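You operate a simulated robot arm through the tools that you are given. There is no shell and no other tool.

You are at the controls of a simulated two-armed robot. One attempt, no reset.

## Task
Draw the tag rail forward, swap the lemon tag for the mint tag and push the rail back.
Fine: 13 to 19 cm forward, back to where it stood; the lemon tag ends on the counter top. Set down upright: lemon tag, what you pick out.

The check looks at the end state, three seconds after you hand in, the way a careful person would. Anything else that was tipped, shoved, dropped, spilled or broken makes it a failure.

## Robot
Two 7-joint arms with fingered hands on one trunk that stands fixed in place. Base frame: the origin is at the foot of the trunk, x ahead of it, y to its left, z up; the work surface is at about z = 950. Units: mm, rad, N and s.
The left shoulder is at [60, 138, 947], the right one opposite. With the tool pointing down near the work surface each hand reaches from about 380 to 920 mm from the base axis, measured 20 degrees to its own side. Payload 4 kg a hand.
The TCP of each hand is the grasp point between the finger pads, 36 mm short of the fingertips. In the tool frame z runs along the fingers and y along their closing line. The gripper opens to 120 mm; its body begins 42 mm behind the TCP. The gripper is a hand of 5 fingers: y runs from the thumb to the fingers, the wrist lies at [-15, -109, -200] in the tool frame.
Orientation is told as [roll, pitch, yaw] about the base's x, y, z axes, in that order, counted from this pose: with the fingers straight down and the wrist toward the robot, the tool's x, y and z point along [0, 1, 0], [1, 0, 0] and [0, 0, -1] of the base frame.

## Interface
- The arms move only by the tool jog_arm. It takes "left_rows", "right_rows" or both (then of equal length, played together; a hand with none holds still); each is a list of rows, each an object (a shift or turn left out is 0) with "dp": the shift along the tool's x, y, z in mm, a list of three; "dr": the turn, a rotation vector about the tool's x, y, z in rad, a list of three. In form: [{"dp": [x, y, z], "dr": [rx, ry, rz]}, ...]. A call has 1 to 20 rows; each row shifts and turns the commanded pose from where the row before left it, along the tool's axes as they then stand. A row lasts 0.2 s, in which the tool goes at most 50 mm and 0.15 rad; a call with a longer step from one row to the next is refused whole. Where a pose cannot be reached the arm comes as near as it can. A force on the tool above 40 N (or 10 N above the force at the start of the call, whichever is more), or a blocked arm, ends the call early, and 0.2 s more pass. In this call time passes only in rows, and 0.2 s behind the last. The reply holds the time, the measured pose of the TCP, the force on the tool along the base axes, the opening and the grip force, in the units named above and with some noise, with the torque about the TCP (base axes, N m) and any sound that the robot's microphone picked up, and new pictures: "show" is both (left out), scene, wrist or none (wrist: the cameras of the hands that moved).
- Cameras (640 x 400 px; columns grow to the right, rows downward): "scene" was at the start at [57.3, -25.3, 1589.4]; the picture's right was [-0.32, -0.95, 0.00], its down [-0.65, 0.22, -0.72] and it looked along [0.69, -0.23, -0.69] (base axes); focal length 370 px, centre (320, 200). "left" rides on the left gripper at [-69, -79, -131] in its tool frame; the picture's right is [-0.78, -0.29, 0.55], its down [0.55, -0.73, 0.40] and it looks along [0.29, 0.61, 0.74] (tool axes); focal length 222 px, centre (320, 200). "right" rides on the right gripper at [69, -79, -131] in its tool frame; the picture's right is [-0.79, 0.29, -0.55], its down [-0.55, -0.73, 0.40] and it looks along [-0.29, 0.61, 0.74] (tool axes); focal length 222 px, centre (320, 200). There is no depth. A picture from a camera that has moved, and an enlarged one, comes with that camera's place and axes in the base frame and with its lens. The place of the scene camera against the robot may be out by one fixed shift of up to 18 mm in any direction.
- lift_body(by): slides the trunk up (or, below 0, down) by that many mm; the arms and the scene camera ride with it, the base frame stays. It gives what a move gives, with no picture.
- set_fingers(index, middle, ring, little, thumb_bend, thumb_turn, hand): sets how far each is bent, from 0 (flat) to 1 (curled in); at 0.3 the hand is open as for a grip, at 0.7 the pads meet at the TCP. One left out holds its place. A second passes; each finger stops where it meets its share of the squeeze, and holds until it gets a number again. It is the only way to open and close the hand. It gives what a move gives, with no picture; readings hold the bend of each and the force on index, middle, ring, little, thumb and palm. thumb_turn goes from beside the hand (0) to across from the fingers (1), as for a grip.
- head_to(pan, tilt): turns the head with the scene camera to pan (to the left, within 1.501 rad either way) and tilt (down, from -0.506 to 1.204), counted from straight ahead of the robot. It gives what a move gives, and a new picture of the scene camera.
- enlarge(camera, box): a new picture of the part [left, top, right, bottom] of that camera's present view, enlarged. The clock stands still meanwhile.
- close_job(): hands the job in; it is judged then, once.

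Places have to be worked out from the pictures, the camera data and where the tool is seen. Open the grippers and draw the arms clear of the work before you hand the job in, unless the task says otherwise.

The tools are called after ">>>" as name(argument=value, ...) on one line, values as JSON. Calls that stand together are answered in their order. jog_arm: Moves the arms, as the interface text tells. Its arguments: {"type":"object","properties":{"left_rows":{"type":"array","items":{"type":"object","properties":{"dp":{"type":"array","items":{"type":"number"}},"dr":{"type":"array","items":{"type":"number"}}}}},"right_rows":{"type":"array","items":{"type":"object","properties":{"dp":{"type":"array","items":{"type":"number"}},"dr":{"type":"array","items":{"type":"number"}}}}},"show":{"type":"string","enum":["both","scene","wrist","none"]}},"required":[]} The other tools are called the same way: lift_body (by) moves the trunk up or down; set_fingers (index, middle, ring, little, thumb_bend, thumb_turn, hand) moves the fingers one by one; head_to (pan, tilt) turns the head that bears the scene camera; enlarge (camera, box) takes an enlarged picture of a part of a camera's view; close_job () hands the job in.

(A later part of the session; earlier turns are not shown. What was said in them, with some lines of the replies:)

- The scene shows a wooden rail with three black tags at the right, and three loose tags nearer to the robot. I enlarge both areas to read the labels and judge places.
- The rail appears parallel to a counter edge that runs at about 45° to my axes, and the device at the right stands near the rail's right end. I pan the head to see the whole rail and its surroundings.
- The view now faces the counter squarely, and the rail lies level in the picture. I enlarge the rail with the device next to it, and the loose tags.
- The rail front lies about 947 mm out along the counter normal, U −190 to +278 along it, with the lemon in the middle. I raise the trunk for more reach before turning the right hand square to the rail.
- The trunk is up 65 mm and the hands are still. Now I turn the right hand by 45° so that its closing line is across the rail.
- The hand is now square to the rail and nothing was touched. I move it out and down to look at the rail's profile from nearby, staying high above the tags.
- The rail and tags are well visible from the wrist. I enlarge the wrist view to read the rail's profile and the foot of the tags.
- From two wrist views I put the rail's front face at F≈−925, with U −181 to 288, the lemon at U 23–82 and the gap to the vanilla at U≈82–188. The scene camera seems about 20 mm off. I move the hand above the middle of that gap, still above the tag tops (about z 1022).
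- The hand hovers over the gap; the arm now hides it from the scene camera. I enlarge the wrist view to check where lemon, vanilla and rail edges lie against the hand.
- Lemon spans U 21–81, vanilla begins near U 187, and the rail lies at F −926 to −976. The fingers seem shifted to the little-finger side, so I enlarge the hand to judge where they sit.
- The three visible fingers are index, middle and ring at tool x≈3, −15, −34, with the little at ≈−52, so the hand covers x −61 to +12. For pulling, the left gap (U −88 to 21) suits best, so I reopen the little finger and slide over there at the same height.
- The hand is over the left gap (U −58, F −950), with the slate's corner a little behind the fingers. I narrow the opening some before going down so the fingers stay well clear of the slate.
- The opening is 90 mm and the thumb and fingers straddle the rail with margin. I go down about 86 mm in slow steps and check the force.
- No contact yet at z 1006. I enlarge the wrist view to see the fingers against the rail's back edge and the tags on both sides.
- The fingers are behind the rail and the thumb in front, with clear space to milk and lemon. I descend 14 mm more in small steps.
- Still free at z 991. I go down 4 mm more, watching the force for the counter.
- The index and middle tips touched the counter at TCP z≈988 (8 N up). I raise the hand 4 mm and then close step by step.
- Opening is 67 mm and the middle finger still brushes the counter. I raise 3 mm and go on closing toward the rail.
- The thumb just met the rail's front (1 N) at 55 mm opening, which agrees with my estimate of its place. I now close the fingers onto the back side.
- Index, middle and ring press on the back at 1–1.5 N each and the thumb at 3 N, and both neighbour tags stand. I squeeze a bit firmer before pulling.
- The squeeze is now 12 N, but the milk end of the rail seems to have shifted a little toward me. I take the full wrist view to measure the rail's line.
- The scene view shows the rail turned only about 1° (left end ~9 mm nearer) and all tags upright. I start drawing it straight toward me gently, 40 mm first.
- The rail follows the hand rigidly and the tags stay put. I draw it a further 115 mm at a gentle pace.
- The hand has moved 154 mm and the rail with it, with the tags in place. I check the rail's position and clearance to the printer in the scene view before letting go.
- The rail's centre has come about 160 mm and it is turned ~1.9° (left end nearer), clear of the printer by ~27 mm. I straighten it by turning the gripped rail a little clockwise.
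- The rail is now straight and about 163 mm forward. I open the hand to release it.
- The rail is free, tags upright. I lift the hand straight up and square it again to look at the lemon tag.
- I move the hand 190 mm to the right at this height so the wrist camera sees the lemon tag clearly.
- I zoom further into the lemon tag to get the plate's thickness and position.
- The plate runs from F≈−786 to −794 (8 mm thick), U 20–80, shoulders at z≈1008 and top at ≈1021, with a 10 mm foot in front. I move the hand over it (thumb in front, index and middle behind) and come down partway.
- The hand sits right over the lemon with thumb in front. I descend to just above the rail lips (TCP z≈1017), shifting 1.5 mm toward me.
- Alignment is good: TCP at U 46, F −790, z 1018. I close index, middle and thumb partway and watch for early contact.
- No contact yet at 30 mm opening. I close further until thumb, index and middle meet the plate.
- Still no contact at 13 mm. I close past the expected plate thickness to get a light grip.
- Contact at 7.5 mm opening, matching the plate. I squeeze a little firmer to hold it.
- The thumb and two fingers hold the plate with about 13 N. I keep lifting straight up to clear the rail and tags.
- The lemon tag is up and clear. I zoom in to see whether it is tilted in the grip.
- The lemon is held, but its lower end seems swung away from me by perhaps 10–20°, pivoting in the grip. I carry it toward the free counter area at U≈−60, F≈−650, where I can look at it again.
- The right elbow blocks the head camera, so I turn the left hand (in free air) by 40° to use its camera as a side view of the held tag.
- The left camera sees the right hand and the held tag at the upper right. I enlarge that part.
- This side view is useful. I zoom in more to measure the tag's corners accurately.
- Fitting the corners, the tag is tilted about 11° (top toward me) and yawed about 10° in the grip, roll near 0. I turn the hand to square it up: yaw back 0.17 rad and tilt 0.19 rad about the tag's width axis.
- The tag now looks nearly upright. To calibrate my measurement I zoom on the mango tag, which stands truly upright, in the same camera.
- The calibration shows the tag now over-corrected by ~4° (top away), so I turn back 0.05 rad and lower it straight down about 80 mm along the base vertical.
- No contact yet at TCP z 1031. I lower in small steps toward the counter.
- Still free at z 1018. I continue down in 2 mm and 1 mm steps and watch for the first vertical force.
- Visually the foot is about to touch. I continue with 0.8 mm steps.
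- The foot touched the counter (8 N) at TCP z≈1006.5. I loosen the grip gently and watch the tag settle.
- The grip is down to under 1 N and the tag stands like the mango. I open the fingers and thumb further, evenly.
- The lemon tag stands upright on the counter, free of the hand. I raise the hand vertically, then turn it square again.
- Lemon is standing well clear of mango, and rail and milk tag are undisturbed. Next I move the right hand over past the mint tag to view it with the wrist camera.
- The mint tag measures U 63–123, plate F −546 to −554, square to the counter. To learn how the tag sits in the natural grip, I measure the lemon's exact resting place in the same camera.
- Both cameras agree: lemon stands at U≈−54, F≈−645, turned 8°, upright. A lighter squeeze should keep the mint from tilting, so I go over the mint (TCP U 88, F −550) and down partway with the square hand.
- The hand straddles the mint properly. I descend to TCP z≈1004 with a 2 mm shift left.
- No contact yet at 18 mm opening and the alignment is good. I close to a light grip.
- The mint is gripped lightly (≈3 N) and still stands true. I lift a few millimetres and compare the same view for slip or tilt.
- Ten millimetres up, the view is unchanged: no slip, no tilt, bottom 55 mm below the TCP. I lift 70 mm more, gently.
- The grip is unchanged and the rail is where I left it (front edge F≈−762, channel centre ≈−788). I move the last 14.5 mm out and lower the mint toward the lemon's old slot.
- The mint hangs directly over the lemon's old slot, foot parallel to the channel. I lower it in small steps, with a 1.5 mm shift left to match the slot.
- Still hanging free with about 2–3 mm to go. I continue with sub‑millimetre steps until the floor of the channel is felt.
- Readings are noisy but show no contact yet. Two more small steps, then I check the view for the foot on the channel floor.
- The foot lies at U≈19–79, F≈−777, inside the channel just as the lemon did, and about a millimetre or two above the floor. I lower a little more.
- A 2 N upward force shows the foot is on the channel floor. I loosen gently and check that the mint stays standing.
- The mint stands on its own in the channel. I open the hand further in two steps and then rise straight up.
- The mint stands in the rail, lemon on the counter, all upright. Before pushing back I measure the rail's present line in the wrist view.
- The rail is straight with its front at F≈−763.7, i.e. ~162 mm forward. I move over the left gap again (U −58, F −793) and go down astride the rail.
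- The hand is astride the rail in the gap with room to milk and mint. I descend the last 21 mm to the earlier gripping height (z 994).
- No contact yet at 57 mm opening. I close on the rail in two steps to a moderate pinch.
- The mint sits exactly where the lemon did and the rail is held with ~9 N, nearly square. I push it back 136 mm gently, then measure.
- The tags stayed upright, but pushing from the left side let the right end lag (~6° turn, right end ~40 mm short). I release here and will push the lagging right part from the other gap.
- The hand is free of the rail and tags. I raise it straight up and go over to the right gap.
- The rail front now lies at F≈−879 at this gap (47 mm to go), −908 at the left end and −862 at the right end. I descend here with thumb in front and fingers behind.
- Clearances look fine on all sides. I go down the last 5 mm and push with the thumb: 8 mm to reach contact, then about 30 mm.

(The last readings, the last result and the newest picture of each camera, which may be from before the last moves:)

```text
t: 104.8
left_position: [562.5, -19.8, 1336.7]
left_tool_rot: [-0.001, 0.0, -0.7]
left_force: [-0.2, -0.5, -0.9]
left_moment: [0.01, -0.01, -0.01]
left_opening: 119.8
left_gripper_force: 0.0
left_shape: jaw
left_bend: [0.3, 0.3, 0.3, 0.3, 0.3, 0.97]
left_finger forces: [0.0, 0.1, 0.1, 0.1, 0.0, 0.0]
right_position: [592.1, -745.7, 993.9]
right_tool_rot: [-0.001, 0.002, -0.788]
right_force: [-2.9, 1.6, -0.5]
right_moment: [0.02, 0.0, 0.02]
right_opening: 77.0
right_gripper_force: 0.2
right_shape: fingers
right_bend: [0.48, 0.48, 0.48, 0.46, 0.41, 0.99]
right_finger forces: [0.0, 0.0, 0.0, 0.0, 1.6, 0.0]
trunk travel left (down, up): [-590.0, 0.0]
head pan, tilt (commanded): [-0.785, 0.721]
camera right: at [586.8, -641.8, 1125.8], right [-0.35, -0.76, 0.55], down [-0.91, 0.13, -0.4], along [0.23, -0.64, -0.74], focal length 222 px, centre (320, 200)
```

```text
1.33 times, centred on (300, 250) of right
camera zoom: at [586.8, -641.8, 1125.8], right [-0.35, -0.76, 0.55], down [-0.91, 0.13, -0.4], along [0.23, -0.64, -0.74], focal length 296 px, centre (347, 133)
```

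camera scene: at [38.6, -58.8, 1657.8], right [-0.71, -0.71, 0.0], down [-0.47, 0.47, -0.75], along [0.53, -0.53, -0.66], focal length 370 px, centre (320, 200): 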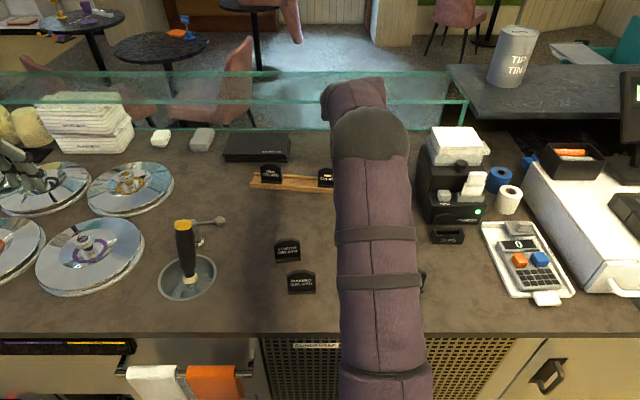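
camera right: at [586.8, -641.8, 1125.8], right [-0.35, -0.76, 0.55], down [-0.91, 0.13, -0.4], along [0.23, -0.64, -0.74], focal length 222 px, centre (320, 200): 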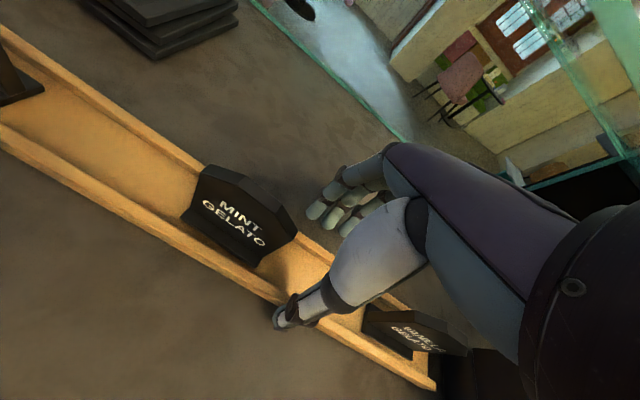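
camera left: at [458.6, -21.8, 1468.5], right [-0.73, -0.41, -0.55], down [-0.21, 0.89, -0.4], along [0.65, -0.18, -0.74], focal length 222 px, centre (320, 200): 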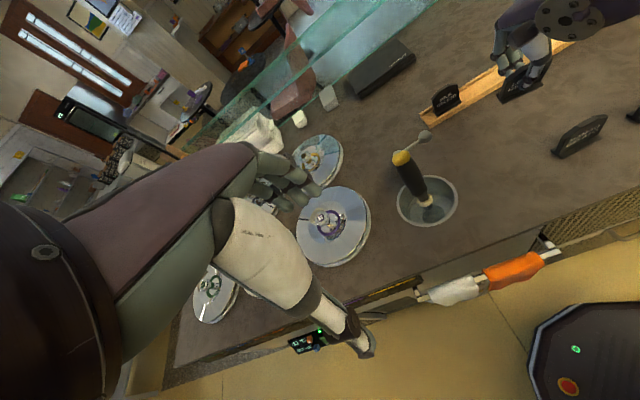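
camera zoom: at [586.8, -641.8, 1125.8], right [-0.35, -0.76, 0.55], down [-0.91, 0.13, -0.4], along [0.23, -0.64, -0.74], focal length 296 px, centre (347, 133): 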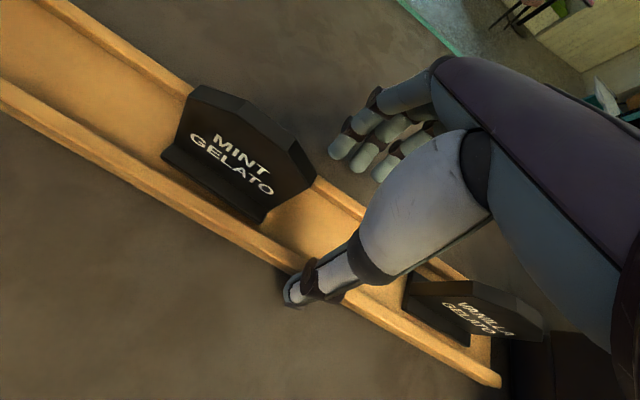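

The scene shows the left end now ~4 mm short, the right end ~28 mm short, and the rail ~5 mm left of its old place. Pushing ~18 mm more here should bring it nearly straight; I do 15 mm and look.

>>> jog_arm(right_rows=[{"dp": [0, 1, 0]}, {"dp": [0, 2, 0]}, {"dp": [0, 3, 0]}, {"dp": [0, 3, 0]}, {"dp": [0, 3, 0]}, {"dp": [0, 2, 0]}, {"dp": [0, 1, 0]}], show="none")

>>> enlarge(camera="scene", box=[240, 120, 420, 232])

```text
t: 106.3
left_position: [563.4, -20.5, 1336.5]
left_tool_rot: [-0.001, 0.0, -0.699]
left_force: [-1.0, -0.4, -0.8]
left_moment: [0.0, 0.01, 0.0]
left_opening: 119.8
left_gripper_force: 0.1
left_shape: jaw
left_bend: [0.3, 0.3, 0.3, 0.3, 0.3, 0.97]
left_finger forces: [0.1, 0.0, 0.0, 0.1, 0.0, 0.1]
right_position: [603.1, -757.1, 995.2]
right_tool_rot: [0.0, 0.0, -0.787]
right_force: [-1.6, 2.1, 0.6]
right_moment: [0.1, 0.03, 0.02]
right_opening: 77.2
right_gripper_force: 0.8
right_shape: fingers
right_bend: [0.48, 0.48, 0.48, 0.46, 0.41, 0.99]
right_finger forces: [0.0, 0.0, 0.1, 0.0, 2.0, 0.0]
trunk travel left (down, up): [-590.0, 0.0]
head pan, tilt (commanded): [-0.785, 0.721]
```

```text
3.56 times, centred on (330, 176) of scene
camera zoom: at [38.7, -58.2, 1657.8], right [-0.71, -0.71, 0.0], down [-0.47, 0.47, -0.75], along [0.53, -0.53, -0.66], focal length 1316 px, centre (284, 285)
```

zoom: 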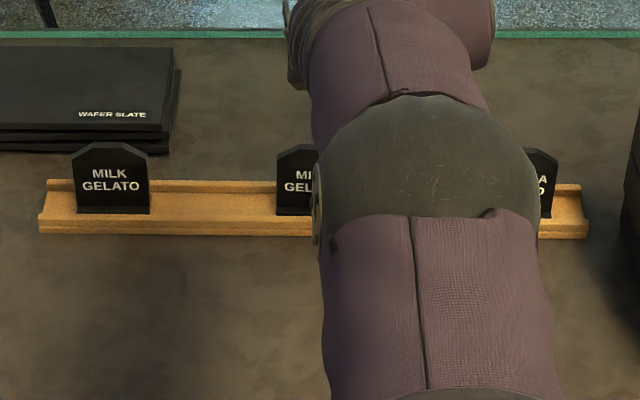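

Nearly there: the right end is ~8 mm short, the left end is in line. I push 5 mm more at this point.

>>> jog_arm(right_rows=[{"dp": [0, 1, 0]}, {"dp": [0, 2, 0]}, {"dp": [0, 1.5, 0]}, {"dp": [0, 0.5, 0]}], show="none")

>>> enlarge(camera="scene", box=[240, 120, 420, 232])

```text
t: 107.3
left_position: [563.5, -21.1, 1337.3]
left_tool_rot: [0.001, 0.001, -0.7]
left_force: [0.2, -0.6, 0.4]
left_moment: [-0.02, 0.0, 0.01]
left_opening: 119.7
left_gripper_force: 0.1
left_shape: jaw
left_bend: [0.3, 0.3, 0.3, 0.3, 0.3, 0.97]
left_finger forces: [0.0, 0.0, 0.1, 0.0, 0.1, 0.1]
right_position: [605.7, -760.1, 994.7]
right_tool_rot: [0.001, 0.0, -0.788]
right_force: [-1.0, 0.8, 0.0]
right_moment: [0.05, 0.07, -0.05]
right_opening: 76.9
right_gripper_force: 1.0
right_shape: fingers
right_bend: [0.48, 0.48, 0.48, 0.46, 0.41, 0.99]
right_finger forces: [0.0, 0.0, 0.0, 0.0, 1.9, 0.1]
trunk travel left (down, up): [-590.0, 0.0]
head pan, tilt (commanded): [-0.785, 0.721]
```

```text
3.56 times, centred on (330, 176) of scene
camera zoom: at [38.6, -58.2, 1657.8], right [-0.71, -0.71, 0.0], down [-0.47, 0.47, -0.75], along [0.53, -0.53, -0.66], focal length 1316 px, centre (284, 285)
```

zoom: 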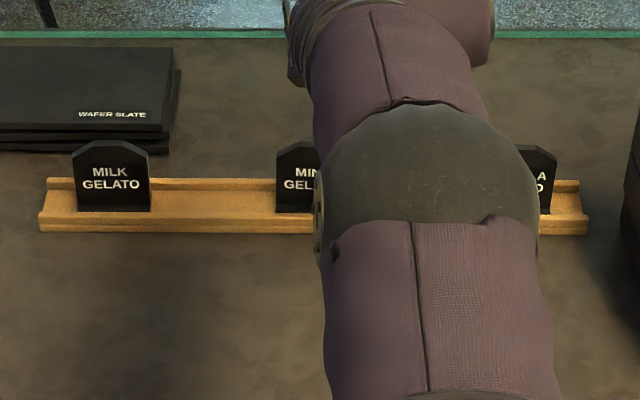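

The front line is now within ~1 mm at left and ~3 mm at right, but the rail sits ~4–5 mm left of its old place. I back the hand off 14 mm to centre it on the rail for a light pinch that can slide it sideways.

>>> jog_arm(right_rows=[{"dp": [0, -3, 0]}, {"dp": [0, -5, 0]}, {"dp": [0, -4, 0]}, {"dp": [0, -2.5, 0]}], show="none")

>>> set_fingers(hand="right", index=0.5, middle=0.5, ring=0.5, little=0.5, thumb_bend=0.5)

>>> enlarge(camera="scene", box=[240, 120, 420, 232])

>>> enlarge(camera="right", box=[100, 100, 500, 400])

```text
t: 108.3
left_position: [564.4, -20.4, 1336.4]
left_tool_rot: [-0.001, -0.001, -0.7]
left_force: [-0.5, -0.2, 0.4]
left_moment: [0.03, 0.0, -0.02]
left_opening: 119.8
left_gripper_force: 0.1
left_shape: jaw
left_bend: [0.3, 0.3, 0.3, 0.3, 0.3, 0.97]
left_finger forces: [0.0, 0.1, 0.0, 0.0, 0.1, 0.0]
right_position: [597.3, -750.0, 994.7]
right_tool_rot: [0.001, 0.0, -0.788]
right_force: [-0.9, -0.3, -0.2]
right_moment: [0.02, 0.0, -0.01]
right_opening: 75.1
right_gripper_force: 0.0
right_shape: fingers
right_bend: [0.48, 0.48, 0.48, 0.46, 0.42, 0.99]
right_finger forces: [0.0, 0.0, 0.0, 0.0, 0.1, 0.0]
trunk travel left (down, up): [-590.0, 0.0]
head pan, tilt (commanded): [-0.785, 0.721]
```

```text
t: 109.3
left_position: [564.0, -20.7, 1336.1]
left_tool_rot: [0.001, -0.002, -0.701]
left_force: [0.3, 0.3, -0.1]
left_moment: [0.01, 0.01, -0.01]
left_opening: 119.7
left_gripper_force: 0.0
left_shape: jaw
left_bend: [0.3, 0.3, 0.3, 0.3, 0.3, 0.97]
left_finger forces: [0.1, 0.1, 0.0, 0.0, 0.0, 0.0]
right_position: [596.9, -750.0, 994.2]
right_tool_rot: [0.0, 0.0, -0.787]
right_force: [0.2, 0.9, 0.2]
right_moment: [0.01, 0.02, 0.02]
right_opening: 60.6
right_gripper_force: 0.1
right_shape: fingers
right_bend: [0.5, 0.5, 0.5, 0.5, 0.49, 1.0]
right_finger forces: [0.0, 0.0, 0.1, 0.1, 0.3, 0.0]
trunk travel left (down, up): [-590.0, 0.0]
head pan, tilt (commanded): [-0.785, 0.721]
```

```text
3.56 times, centred on (330, 176) of scene
camera zoom: at [38.9, -58.4, 1657.8], right [-0.71, -0.71, 0.0], down [-0.47, 0.47, -0.75], along [0.53, -0.53, -0.66], focal length 1316 px, centre (284, 285)
```

zoom: 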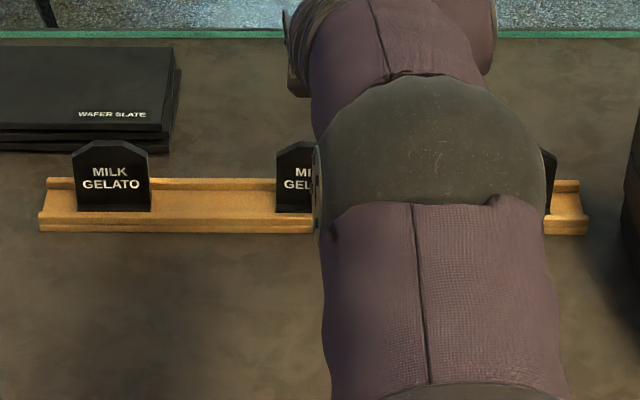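

```text
1.33 times, centred on (300, 250) of right
camera zoom: at [590.7, -645.8, 1126.1], right [-0.35, -0.76, 0.55], down [-0.91, 0.13, -0.4], along [0.23, -0.64, -0.74], focal length 296 px, centre (347, 133)
```

zoom: 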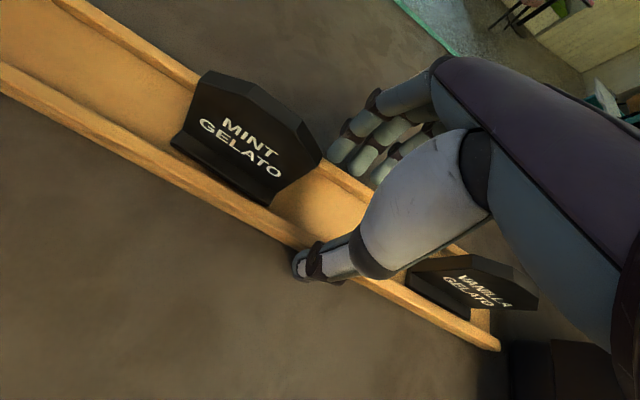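

The thumb just touches the front; fingers are a few mm behind the back. I pinch lightly, with the thumb commanded a bit firmer so the rail doesn't shift.

>>> set_fingers(hand="right", index=0.56, middle=0.56, ring=0.56, little=0.54, thumb_bend=0.52)

>>> enlarge(camera="scene", box=[240, 120, 420, 232])

```text
t: 110.3
left_position: [562.1, -20.9, 1336.7]
left_tool_rot: [-0.001, -0.001, -0.699]
left_force: [0.1, 0.7, 0.5]
left_moment: [-0.04, 0.0, -0.01]
left_opening: 119.9
left_gripper_force: 0.2
left_shape: jaw
left_bend: [0.3, 0.3, 0.3, 0.3, 0.3, 0.97]
left_finger forces: [0.0, 0.0, 0.0, 0.0, 0.0, 0.0]
right_position: [596.4, -749.5, 995.1]
right_tool_rot: [-0.001, 0.0, -0.786]
right_force: [-0.3, -0.4, -0.4]
right_moment: [-0.06, -0.02, -0.01]
right_opening: 53.3
right_gripper_force: 2.7
right_shape: fingers
right_bend: [0.55, 0.55, 0.55, 0.54, 0.5, 1.0]
right_finger forces: [1.4, 1.2, 0.7, 0.0, 2.6, 0.0]
trunk travel left (down, up): [-590.0, 0.0]
head pan, tilt (commanded): [-0.785, 0.721]
```

```text
3.56 times, centred on (330, 176) of scene
camera zoom: at [39.0, -58.5, 1657.8], right [-0.71, -0.71, 0.0], down [-0.47, 0.47, -0.75], along [0.53, -0.53, -0.66], focal length 1316 px, centre (284, 285)
```

zoom: 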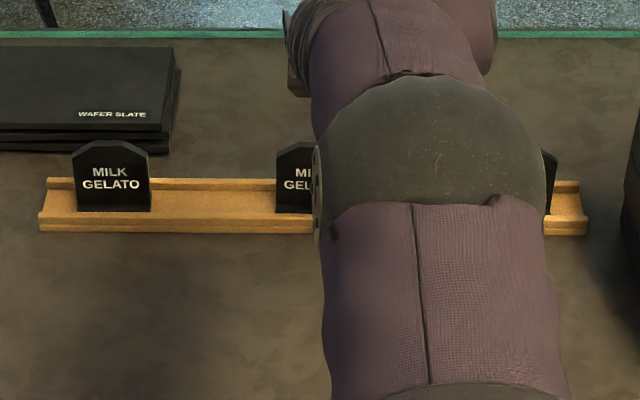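

A light 2.6 N pinch holds the rail without shifting it. I firm it slightly and slide it 4.5 mm to the right with a tiny turn to bring the right end back.

>>> set_fingers(hand="right", index=0.575, middle=0.575, ring=0.575, little=0.55, thumb_bend=0.545)

>>> jog_arm(right_rows=[{"dp": [-0.8, 0.2, 0]}, {"dp": [-1.2, 0.3, 0], "dr": [0, 0, -0.002]}, {"dp": [-1.5, 0.3, 0], "dr": [0, 0, -0.002]}, {"dp": [-1, 0.2, 0], "dr": [0, 0, -0.001]}], show="none")

>>> enlarge(camera="scene", box=[240, 120, 420, 232])

```text
t: 111.3
left_position: [562.2, -19.8, 1336.7]
left_tool_rot: [-0.001, 0.0, -0.7]
left_force: [-0.5, -0.3, 0.3]
left_moment: [0.02, 0.01, 0.0]
left_opening: 119.6
left_gripper_force: 0.0
left_shape: jaw
left_bend: [0.3, 0.3, 0.3, 0.3, 0.3, 0.97]
left_finger forces: [0.1, 0.1, 0.0, 0.0, 0.0, 0.0]
right_position: [595.9, -751.7, 994.5]
right_tool_rot: [0.001, 0.0, -0.788]
right_force: [0.1, -0.4, -0.9]
right_moment: [-0.02, -0.04, 0.01]
right_opening: 52.6
right_gripper_force: 4.8
right_shape: fingers
right_bend: [0.55, 0.55, 0.56, 0.55, 0.51, 1.0]
right_finger forces: [2.0, 1.8, 1.3, 0.0, 4.3, 0.1]
trunk travel left (down, up): [-590.0, 0.0]
head pan, tilt (commanded): [-0.785, 0.721]
```

```text
t: 112.3
left_position: [564.2, -19.2, 1337.3]
left_tool_rot: [0.0, -0.003, -0.699]
left_force: [0.2, -0.4, -0.3]
left_moment: [-0.04, 0.03, 0.04]
left_opening: 119.6
left_gripper_force: 0.0
left_shape: jaw
left_bend: [0.3, 0.3, 0.3, 0.3, 0.3, 0.97]
left_finger forces: [0.0, 0.0, 0.0, 0.0, 0.0, 0.0]
right_position: [595.2, -754.2, 994.5]
right_tool_rot: [0.0, 0.0, -0.782]
right_force: [1.1, 1.6, 0.1]
right_moment: [0.03, -0.02, 0.03]
right_opening: 52.6
right_gripper_force: 3.9
right_shape: fingers
right_bend: [0.55, 0.56, 0.56, 0.55, 0.51, 1.0]
right_finger forces: [1.7, 1.5, 1.1, 0.0, 4.7, 0.0]
trunk travel left (down, up): [-590.0, 0.0]
head pan, tilt (commanded): [-0.785, 0.721]
```

```text
3.56 times, centred on (330, 176) of scene
camera zoom: at [39.0, -58.1, 1657.8], right [-0.71, -0.71, 0.0], down [-0.47, 0.47, -0.75], along [0.53, -0.53, -0.66], focal length 1316 px, centre (284, 285)
```

zoom: 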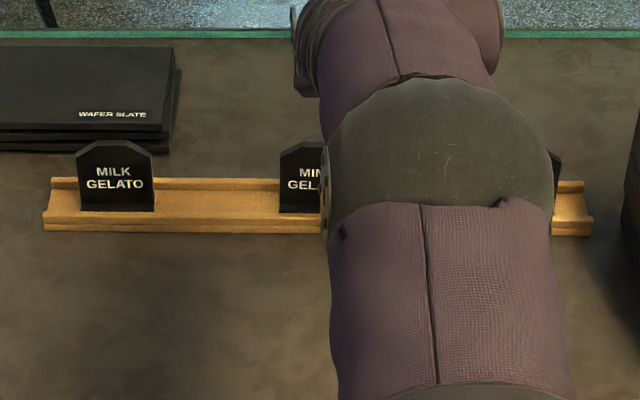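

Sideways it matches the original picture now (left end at column 43 vs 44, right 592 vs 592). A residual turn of ~0.7° remains, so I turn the grip slightly counter-clockwise.

>>> jog_arm(right_rows=[{"dp": [0, 0.3, 0], "dr": [0, 0, -0.004]}, {"dp": [0, 0.4, 0], "dr": [0, 0, -0.005]}, {"dp": [0, 0.4, 0], "dr": [0, 0, -0.005]}, {"dp": [0, 0.2, 0], "dr": [0, 0, -0.002]}], show="none")

>>> enlarge(camera="scene", box=[240, 120, 420, 232])

```text
t: 113.3
left_position: [562.0, -20.7, 1337.3]
left_tool_rot: [0.0, 0.001, -0.701]
left_force: [0.1, -0.4, 0.5]
left_moment: [0.03, -0.02, 0.0]
left_opening: 119.7
left_gripper_force: 0.0
left_shape: jaw
left_bend: [0.3, 0.3, 0.3, 0.3, 0.3, 0.97]
left_finger forces: [0.0, 0.0, 0.0, 0.0, 0.1, 0.0]
right_position: [594.9, -755.7, 994.9]
right_tool_rot: [-0.001, -0.001, -0.766]
right_force: [-1.0, 2.3, 1.1]
right_moment: [0.07, 0.01, -0.03]
right_opening: 52.8
right_gripper_force: 4.3
right_shape: fingers
right_bend: [0.55, 0.56, 0.56, 0.55, 0.51, 1.0]
right_finger forces: [1.6, 1.2, 0.7, 0.0, 5.1, 0.1]
trunk travel left (down, up): [-590.0, 0.0]
head pan, tilt (commanded): [-0.785, 0.721]
```

```text
3.56 times, centred on (330, 176) of scene
camera zoom: at [38.8, -58.1, 1657.8], right [-0.71, -0.71, 0.0], down [-0.47, 0.47, -0.75], along [0.53, -0.53, -0.66], focal length 1316 px, centre (284, 285)
```

zoom: 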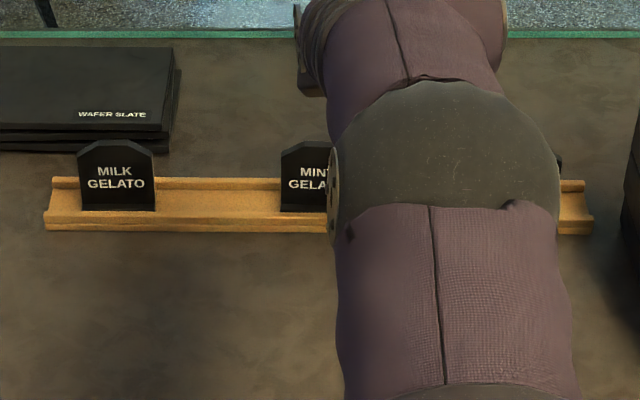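

The rail is now within a few millimetres. I zoom in on both ends to compare their rows precisely.

>>> enlarge(camera="scene", box=[246, 165, 294, 195])

>>> enlarge(camera="scene", box=[382, 165, 430, 195])

```text
13.33 times, centred on (270, 180) of scene
camera zoom: at [38.8, -58.1, 1657.8], right [-0.71, -0.71, 0.0], down [-0.47, 0.47, -0.75], along [0.53, -0.53, -0.66], focal length 4935 px, centre (987, 467)
```

zoom: 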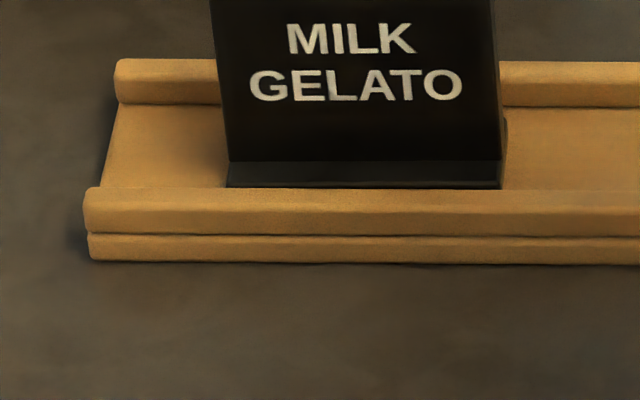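

```text
13.33 times, centred on (406, 180) of scene
camera zoom: at [38.8, -58.1, 1657.8], right [-0.71, -0.71, 0.0], down [-0.47, 0.47, -0.75], along [0.53, -0.53, -0.66], focal length 4935 px, centre (-827, 467)
```

zoom: 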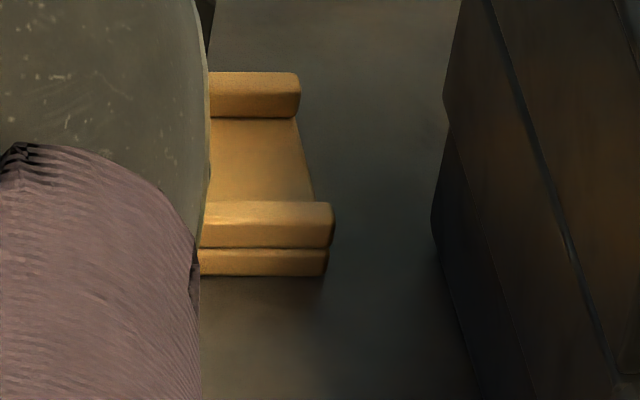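

Both ends are within about ±2.5 mm of the original line (0.6° turn), sideways within 1 mm — good enough that more handling would only add risk. I release the pinch evenly.

>>> set_fingers(hand="right", index=0.48, middle=0.48, ring=0.48, little=0.48, thumb_bend=0.44)

>>> enlarge(camera="scene", box=[246, 165, 294, 195])

>>> enlarge(camera="scene", box=[382, 165, 430, 195])

>>> enlarge(camera="right", box=[100, 100, 500, 400])

```text
t: 114.3
left_position: [563.3, -21.3, 1336.0]
left_tool_rot: [0.001, 0.0, -0.7]
left_force: [0.0, -0.6, 0.3]
left_moment: [0.03, -0.01, 0.03]
left_opening: 119.8
left_gripper_force: 0.1
left_shape: jaw
left_bend: [0.3, 0.3, 0.3, 0.3, 0.3, 0.97]
left_finger forces: [0.0, 0.0, 0.1, 0.0, 0.0, 0.0]
right_position: [595.4, -755.9, 993.8]
right_tool_rot: [0.0, 0.001, -0.764]
right_force: [0.0, -1.1, 0.3]
right_moment: [-0.01, 0.04, -0.02]
right_opening: 71.0
right_gripper_force: 0.1
right_shape: fingers
right_bend: [0.48, 0.48, 0.48, 0.48, 0.44, 0.99]
right_finger forces: [0.0, 0.0, 0.0, 0.0, 0.0, 0.0]
trunk travel left (down, up): [-590.0, 0.0]
head pan, tilt (commanded): [-0.785, 0.721]
```

```text
13.33 times, centred on (270, 180) of scene
camera zoom: at [38.9, -58.5, 1657.8], right [-0.71, -0.71, 0.0], down [-0.47, 0.47, -0.75], along [0.53, -0.53, -0.66], focal length 4935 px, centre (987, 467)
```

zoom: 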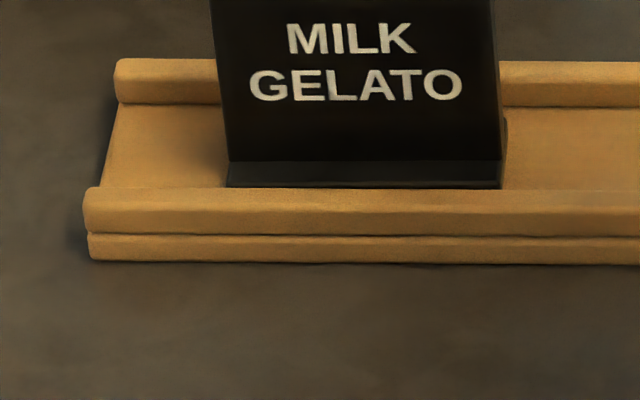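

```text
13.33 times, centred on (406, 180) of scene
camera zoom: at [38.9, -58.5, 1657.8], right [-0.71, -0.71, 0.0], down [-0.47, 0.47, -0.75], along [0.53, -0.53, -0.66], focal length 4935 px, centre (-827, 467)
```

zoom: 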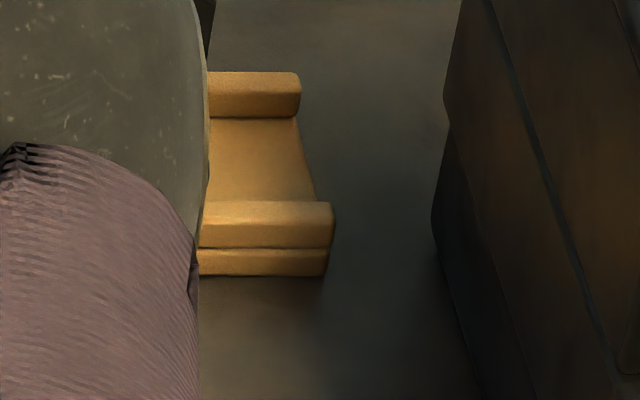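

```text
1.33 times, centred on (300, 250) of right
camera zoom: at [587.0, -651.3, 1125.8], right [-0.33, -0.77, 0.55], down [-0.91, 0.11, -0.4], along [0.24, -0.63, -0.74], focal length 296 px, centre (347, 133)
```

zoom: 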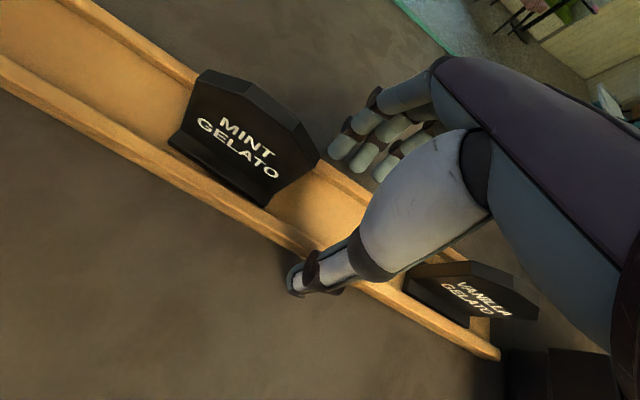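

The rail did not move on release. I raise the hand straight up, turn it square, and back off toward my side to the earlier viewing pose to compare with the starting pictures.

>>> jog_arm(right_rows=[{"dp": [0, 0, -5]}, {"dp": [0, 0, -10]}, {"dp": [0, 0, -15]}, {"dp": [0, 0, -20]}, {"dp": [0, 0, -25]}, {"dp": [0, 0, -30]}, {"dp": [0, 0, -30], "dr": [0, 0, 0.021]}, {"dp": [4, -18, -10]}, {"dp": [4, -25, -8]}, {"dp": [4, -25, -4]}, {"dp": [4, -25, -3]}, {"dp": [4, -25, 0]}, {"dp": [4, -25, 0]}, {"dp": [2, -14, 0]}], show="both")

>>> enlarge(camera="right", box=[110, 60, 370, 250])

>>> enlarge(camera="scene", box=[240, 120, 420, 232])

```text
t: 117.3
left_position: [562.9, -21.1, 1337.1]
left_tool_rot: [0.0, 0.0, -0.7]
left_force: [0.1, 0.7, 0.8]
left_moment: [-0.04, 0.01, 0.03]
left_opening: 119.3
left_gripper_force: 0.1
left_shape: jaw
left_bend: [0.3, 0.3, 0.3, 0.3, 0.3, 0.97]
left_finger forces: [0.0, 0.0, 0.1, 0.1, 0.1, 0.1]
right_position: [503.4, -624.1, 1155.8]
right_tool_rot: [0.0, 0.0, -0.787]
right_force: [-0.1, 0.5, -0.5]
right_moment: [0.0, 0.01, 0.0]
right_opening: 71.4
right_gripper_force: 0.1
right_shape: fingers
right_bend: [0.48, 0.48, 0.48, 0.48, 0.44, 0.99]
right_finger forces: [0.1, 0.1, 0.0, 0.0, 0.1, 0.0]
trunk travel left (down, up): [-590.0, 0.0]
head pan, tilt (commanded): [-0.785, 0.721]
camera scene: at [38.6, -58.3, 1657.8], right [-0.71, -0.71, 0.0], down [-0.47, 0.47, -0.75], along [0.53, -0.53, -0.66], focal length 370 px, centre (320, 200)
camera right: at [496.8, -520.0, 1287.0], right [-0.35, -0.76, 0.55], down [-0.91, 0.13, -0.4], along [0.23, -0.64, -0.74], focal length 222 px, centre (320, 200)
```

scene: 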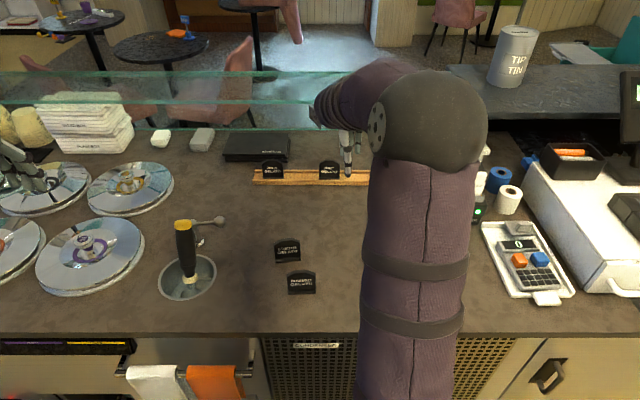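
right: 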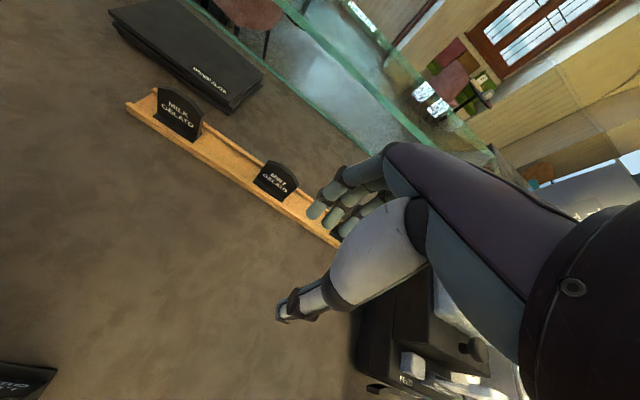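

```text
2.11 times, centred on (240, 155) of right
camera zoom: at [496.8, -520.0, 1287.0], right [-0.35, -0.76, 0.55], down [-0.91, 0.13, -0.4], along [0.23, -0.64, -0.74], focal length 468 px, centre (488, 295)
```

zoom: 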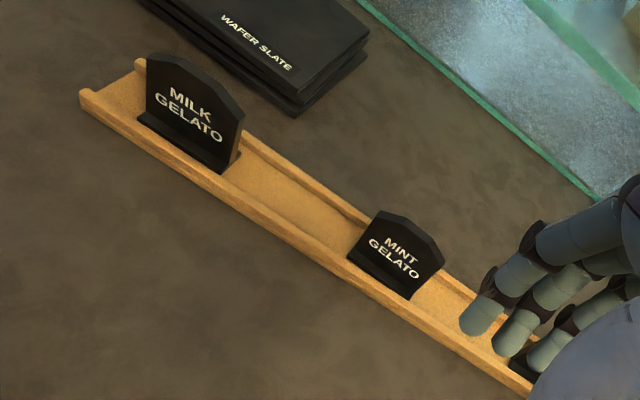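

```text
3.56 times, centred on (330, 176) of scene
camera zoom: at [38.6, -58.3, 1657.8], right [-0.71, -0.71, 0.0], down [-0.47, 0.47, -0.75], along [0.53, -0.53, -0.66], focal length 1316 px, centre (284, 285)
```

zoom: 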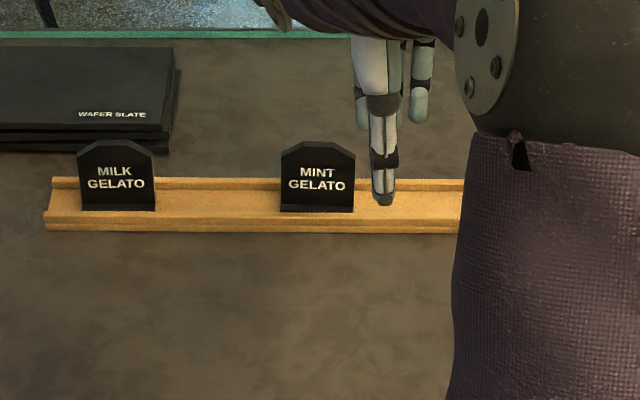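

Compared with the starting pictures, milk, the middle tag (now mint) and the rail's left end match within about 2 mm. I open the right hand and retract the arm up and back to the earlier clear pose.

>>> jog_arm(right_rows=[{"dp": [0, -10, -14]}, {"dp": [0, -20, -24]}, {"dp": [0, -20, -24]}, {"dp": [0, -20, -24]}, {"dp": [0, -20, -24]}, {"dp": [0, -20, -24]}, {"dp": [0, -20, -24]}, {"dp": [0, -10, -12]}], show="both")

>>> set_fingers(hand="right", index=0.3, middle=0.3, ring=0.3, little=0.3, thumb_bend=0.3)

>>> enlarge(camera="scene", box=[230, 120, 450, 310])

```text
t: 119.2
left_position: [563.1, -20.0, 1336.5]
left_tool_rot: [0.001, -0.001, -0.7]
left_force: [0.4, -0.6, -0.1]
left_moment: [0.0, 0.04, 0.02]
left_opening: 119.8
left_gripper_force: 0.1
left_shape: jaw
left_bend: [0.3, 0.3, 0.3, 0.3, 0.3, 0.97]
left_finger forces: [0.0, 0.0, 0.1, 0.0, 0.0, 0.0]
right_position: [403.7, -527.1, 1326.3]
right_tool_rot: [-0.002, 0.0, -0.787]
right_force: [-0.1, 0.1, -0.4]
right_moment: [0.02, 0.02, -0.01]
right_opening: 71.4
right_gripper_force: 0.1
right_shape: fingers
right_bend: [0.48, 0.48, 0.48, 0.48, 0.44, 0.99]
right_finger forces: [0.0, 0.1, 0.1, 0.0, 0.0, 0.1]
trunk travel left (down, up): [-590.0, 0.0]
head pan, tilt (commanded): [-0.785, 0.721]
camera scene: at [38.7, -58.3, 1657.8], right [-0.71, -0.71, 0.0], down [-0.47, 0.47, -0.75], along [0.53, -0.53, -0.66], focal length 370 px, centre (320, 200)
camera right: at [398.7, -422.7, 1457.2], right [-0.35, -0.76, 0.55], down [-0.91, 0.13, -0.4], along [0.23, -0.64, -0.74], focal length 222 px, centre (320, 200)
```

scene: 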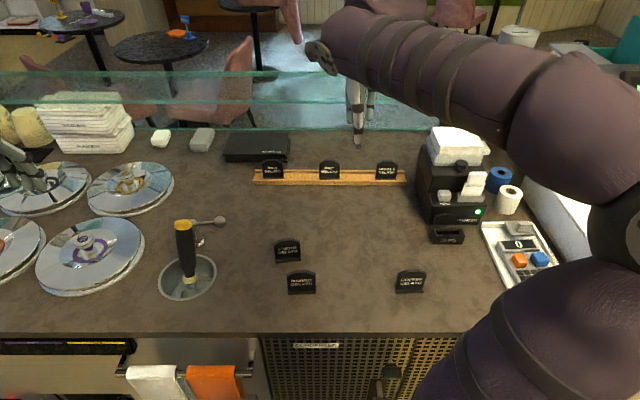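
right: 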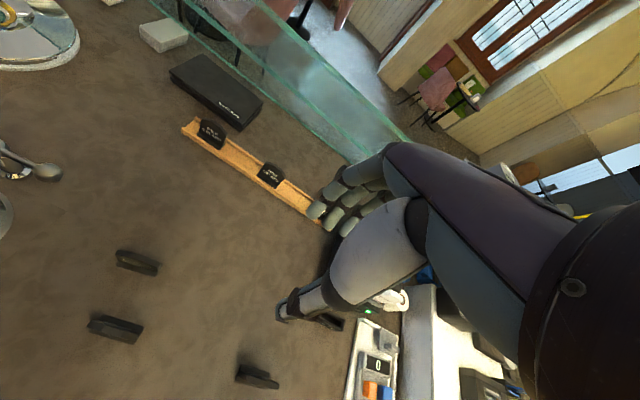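

```text
t: 120.2
left_position: [562.8, -21.5, 1336.5]
left_tool_rot: [0.002, 0.002, -0.701]
left_force: [0.0, 0.3, 0.3]
left_moment: [-0.02, -0.01, 0.03]
left_opening: 119.8
left_gripper_force: 0.0
left_shape: jaw
left_bend: [0.3, 0.3, 0.3, 0.3, 0.3, 0.97]
left_finger forces: [0.1, 0.0, 0.0, 0.0, 0.0, 0.1]
right_position: [405.6, -527.2, 1325.0]
right_tool_rot: [0.0, 0.001, -0.787]
right_force: [-0.3, 0.1, -0.3]
right_moment: [-0.01, 0.03, -0.02]
right_opening: 118.3
right_gripper_force: 0.1
right_shape: fingers
right_bend: [0.3, 0.3, 0.3, 0.3, 0.3, 0.97]
right_finger forces: [0.0, 0.0, 0.0, 0.0, 0.1, 0.0]
trunk travel left (down, up): [-590.0, 0.0]
head pan, tilt (commanded): [-0.785, 0.721]
```

```text
2.11 times, centred on (340, 215) of scene
camera zoom: at [38.8, -58.4, 1657.8], right [-0.71, -0.71, 0.0], down [-0.47, 0.47, -0.75], along [0.53, -0.53, -0.66], focal length 779 px, centre (278, 168)
```

zoom: 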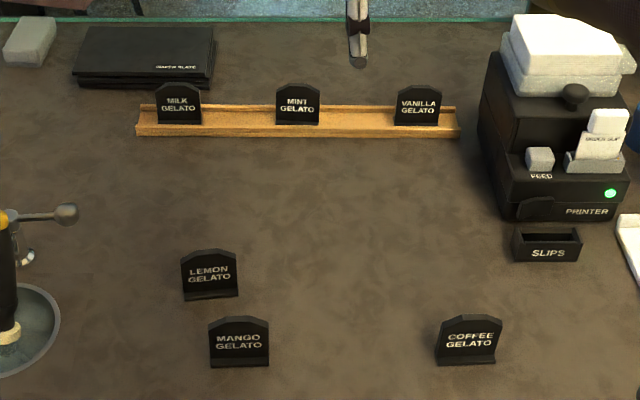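

All tags stand: milk, mint, vanilla in the rail; lemon, mango, coffee on the counter. One last comparison of the rail with the starting picture in the same zoom.

>>> enlarge(camera="scene", box=[240, 120, 420, 232])

>>> enlarge(camera="left", box=[400, 10, 640, 170])

```text
3.56 times, centred on (330, 176) of scene
camera zoom: at [38.8, -58.4, 1657.8], right [-0.71, -0.71, 0.0], down [-0.47, 0.47, -0.75], along [0.53, -0.53, -0.66], focal length 1316 px, centre (284, 285)
```

zoom: 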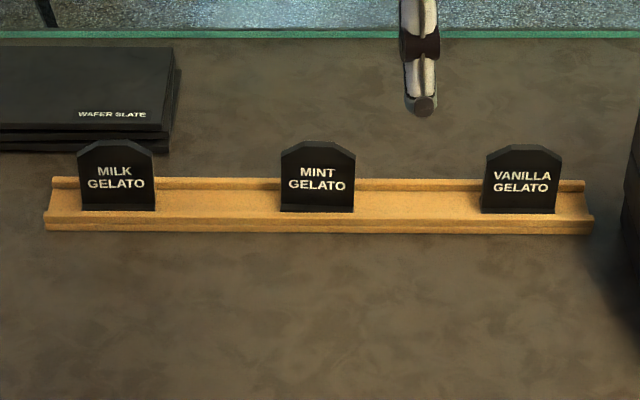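

```text
2.50 times, centred on (520, 90) of left
camera zoom: at [458.1, -22.4, 1468.7], right [-0.73, -0.41, -0.55], down [-0.21, 0.89, -0.4], along [0.65, -0.18, -0.74], focal length 555 px, centre (-180, 475)
```

zoom: 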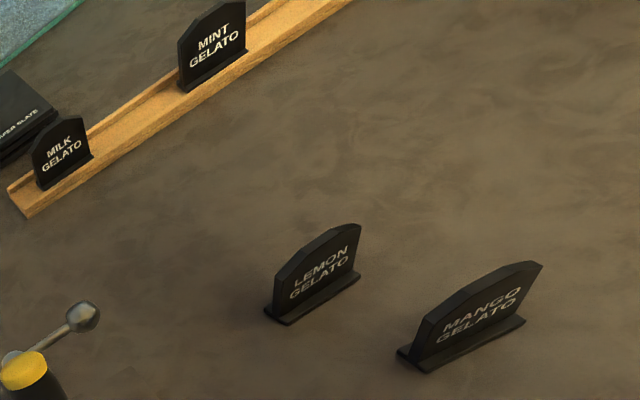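

The rail matches its starting place within about 3 mm at each end (0.5° turn). The mint has taken the lemon's slot, the lemon stands upright on the counter, and both hands are open and clear, so I hand in the job.

>>> close_job()

```text
The job is handed in.
```

The mint tag is now in the rail where the lemon was. The lemon tag stands upright on the counter, and the rail is back in place.

- **Drawing forward:** I pulled the rail about 162 mm toward the robot, within the 13 to 19 cm range.
- **Swap:** The lemon stands on open counter between the rail and the mango tag, turned about 8° from square. The mint sits in the lemon's slot to within a millimetre or two.
- **Pushing back:** On the way back the right end lagged by about 6°, so I released the rail and straightened it from the other side. It ended about 3 mm off at each end, a turn of roughly half a degree, and within a millimetre sideways.
- **Everything else:** Milk and vanilla rode along in the rail, and they, mango and coffee are all still upright. In the pictures nothing else looked moved or knocked over.

Both hands are open and clear of the work. The trunk is still raised 65 mm, and the left hand is still turned about 40° because I used its camera for a side view.
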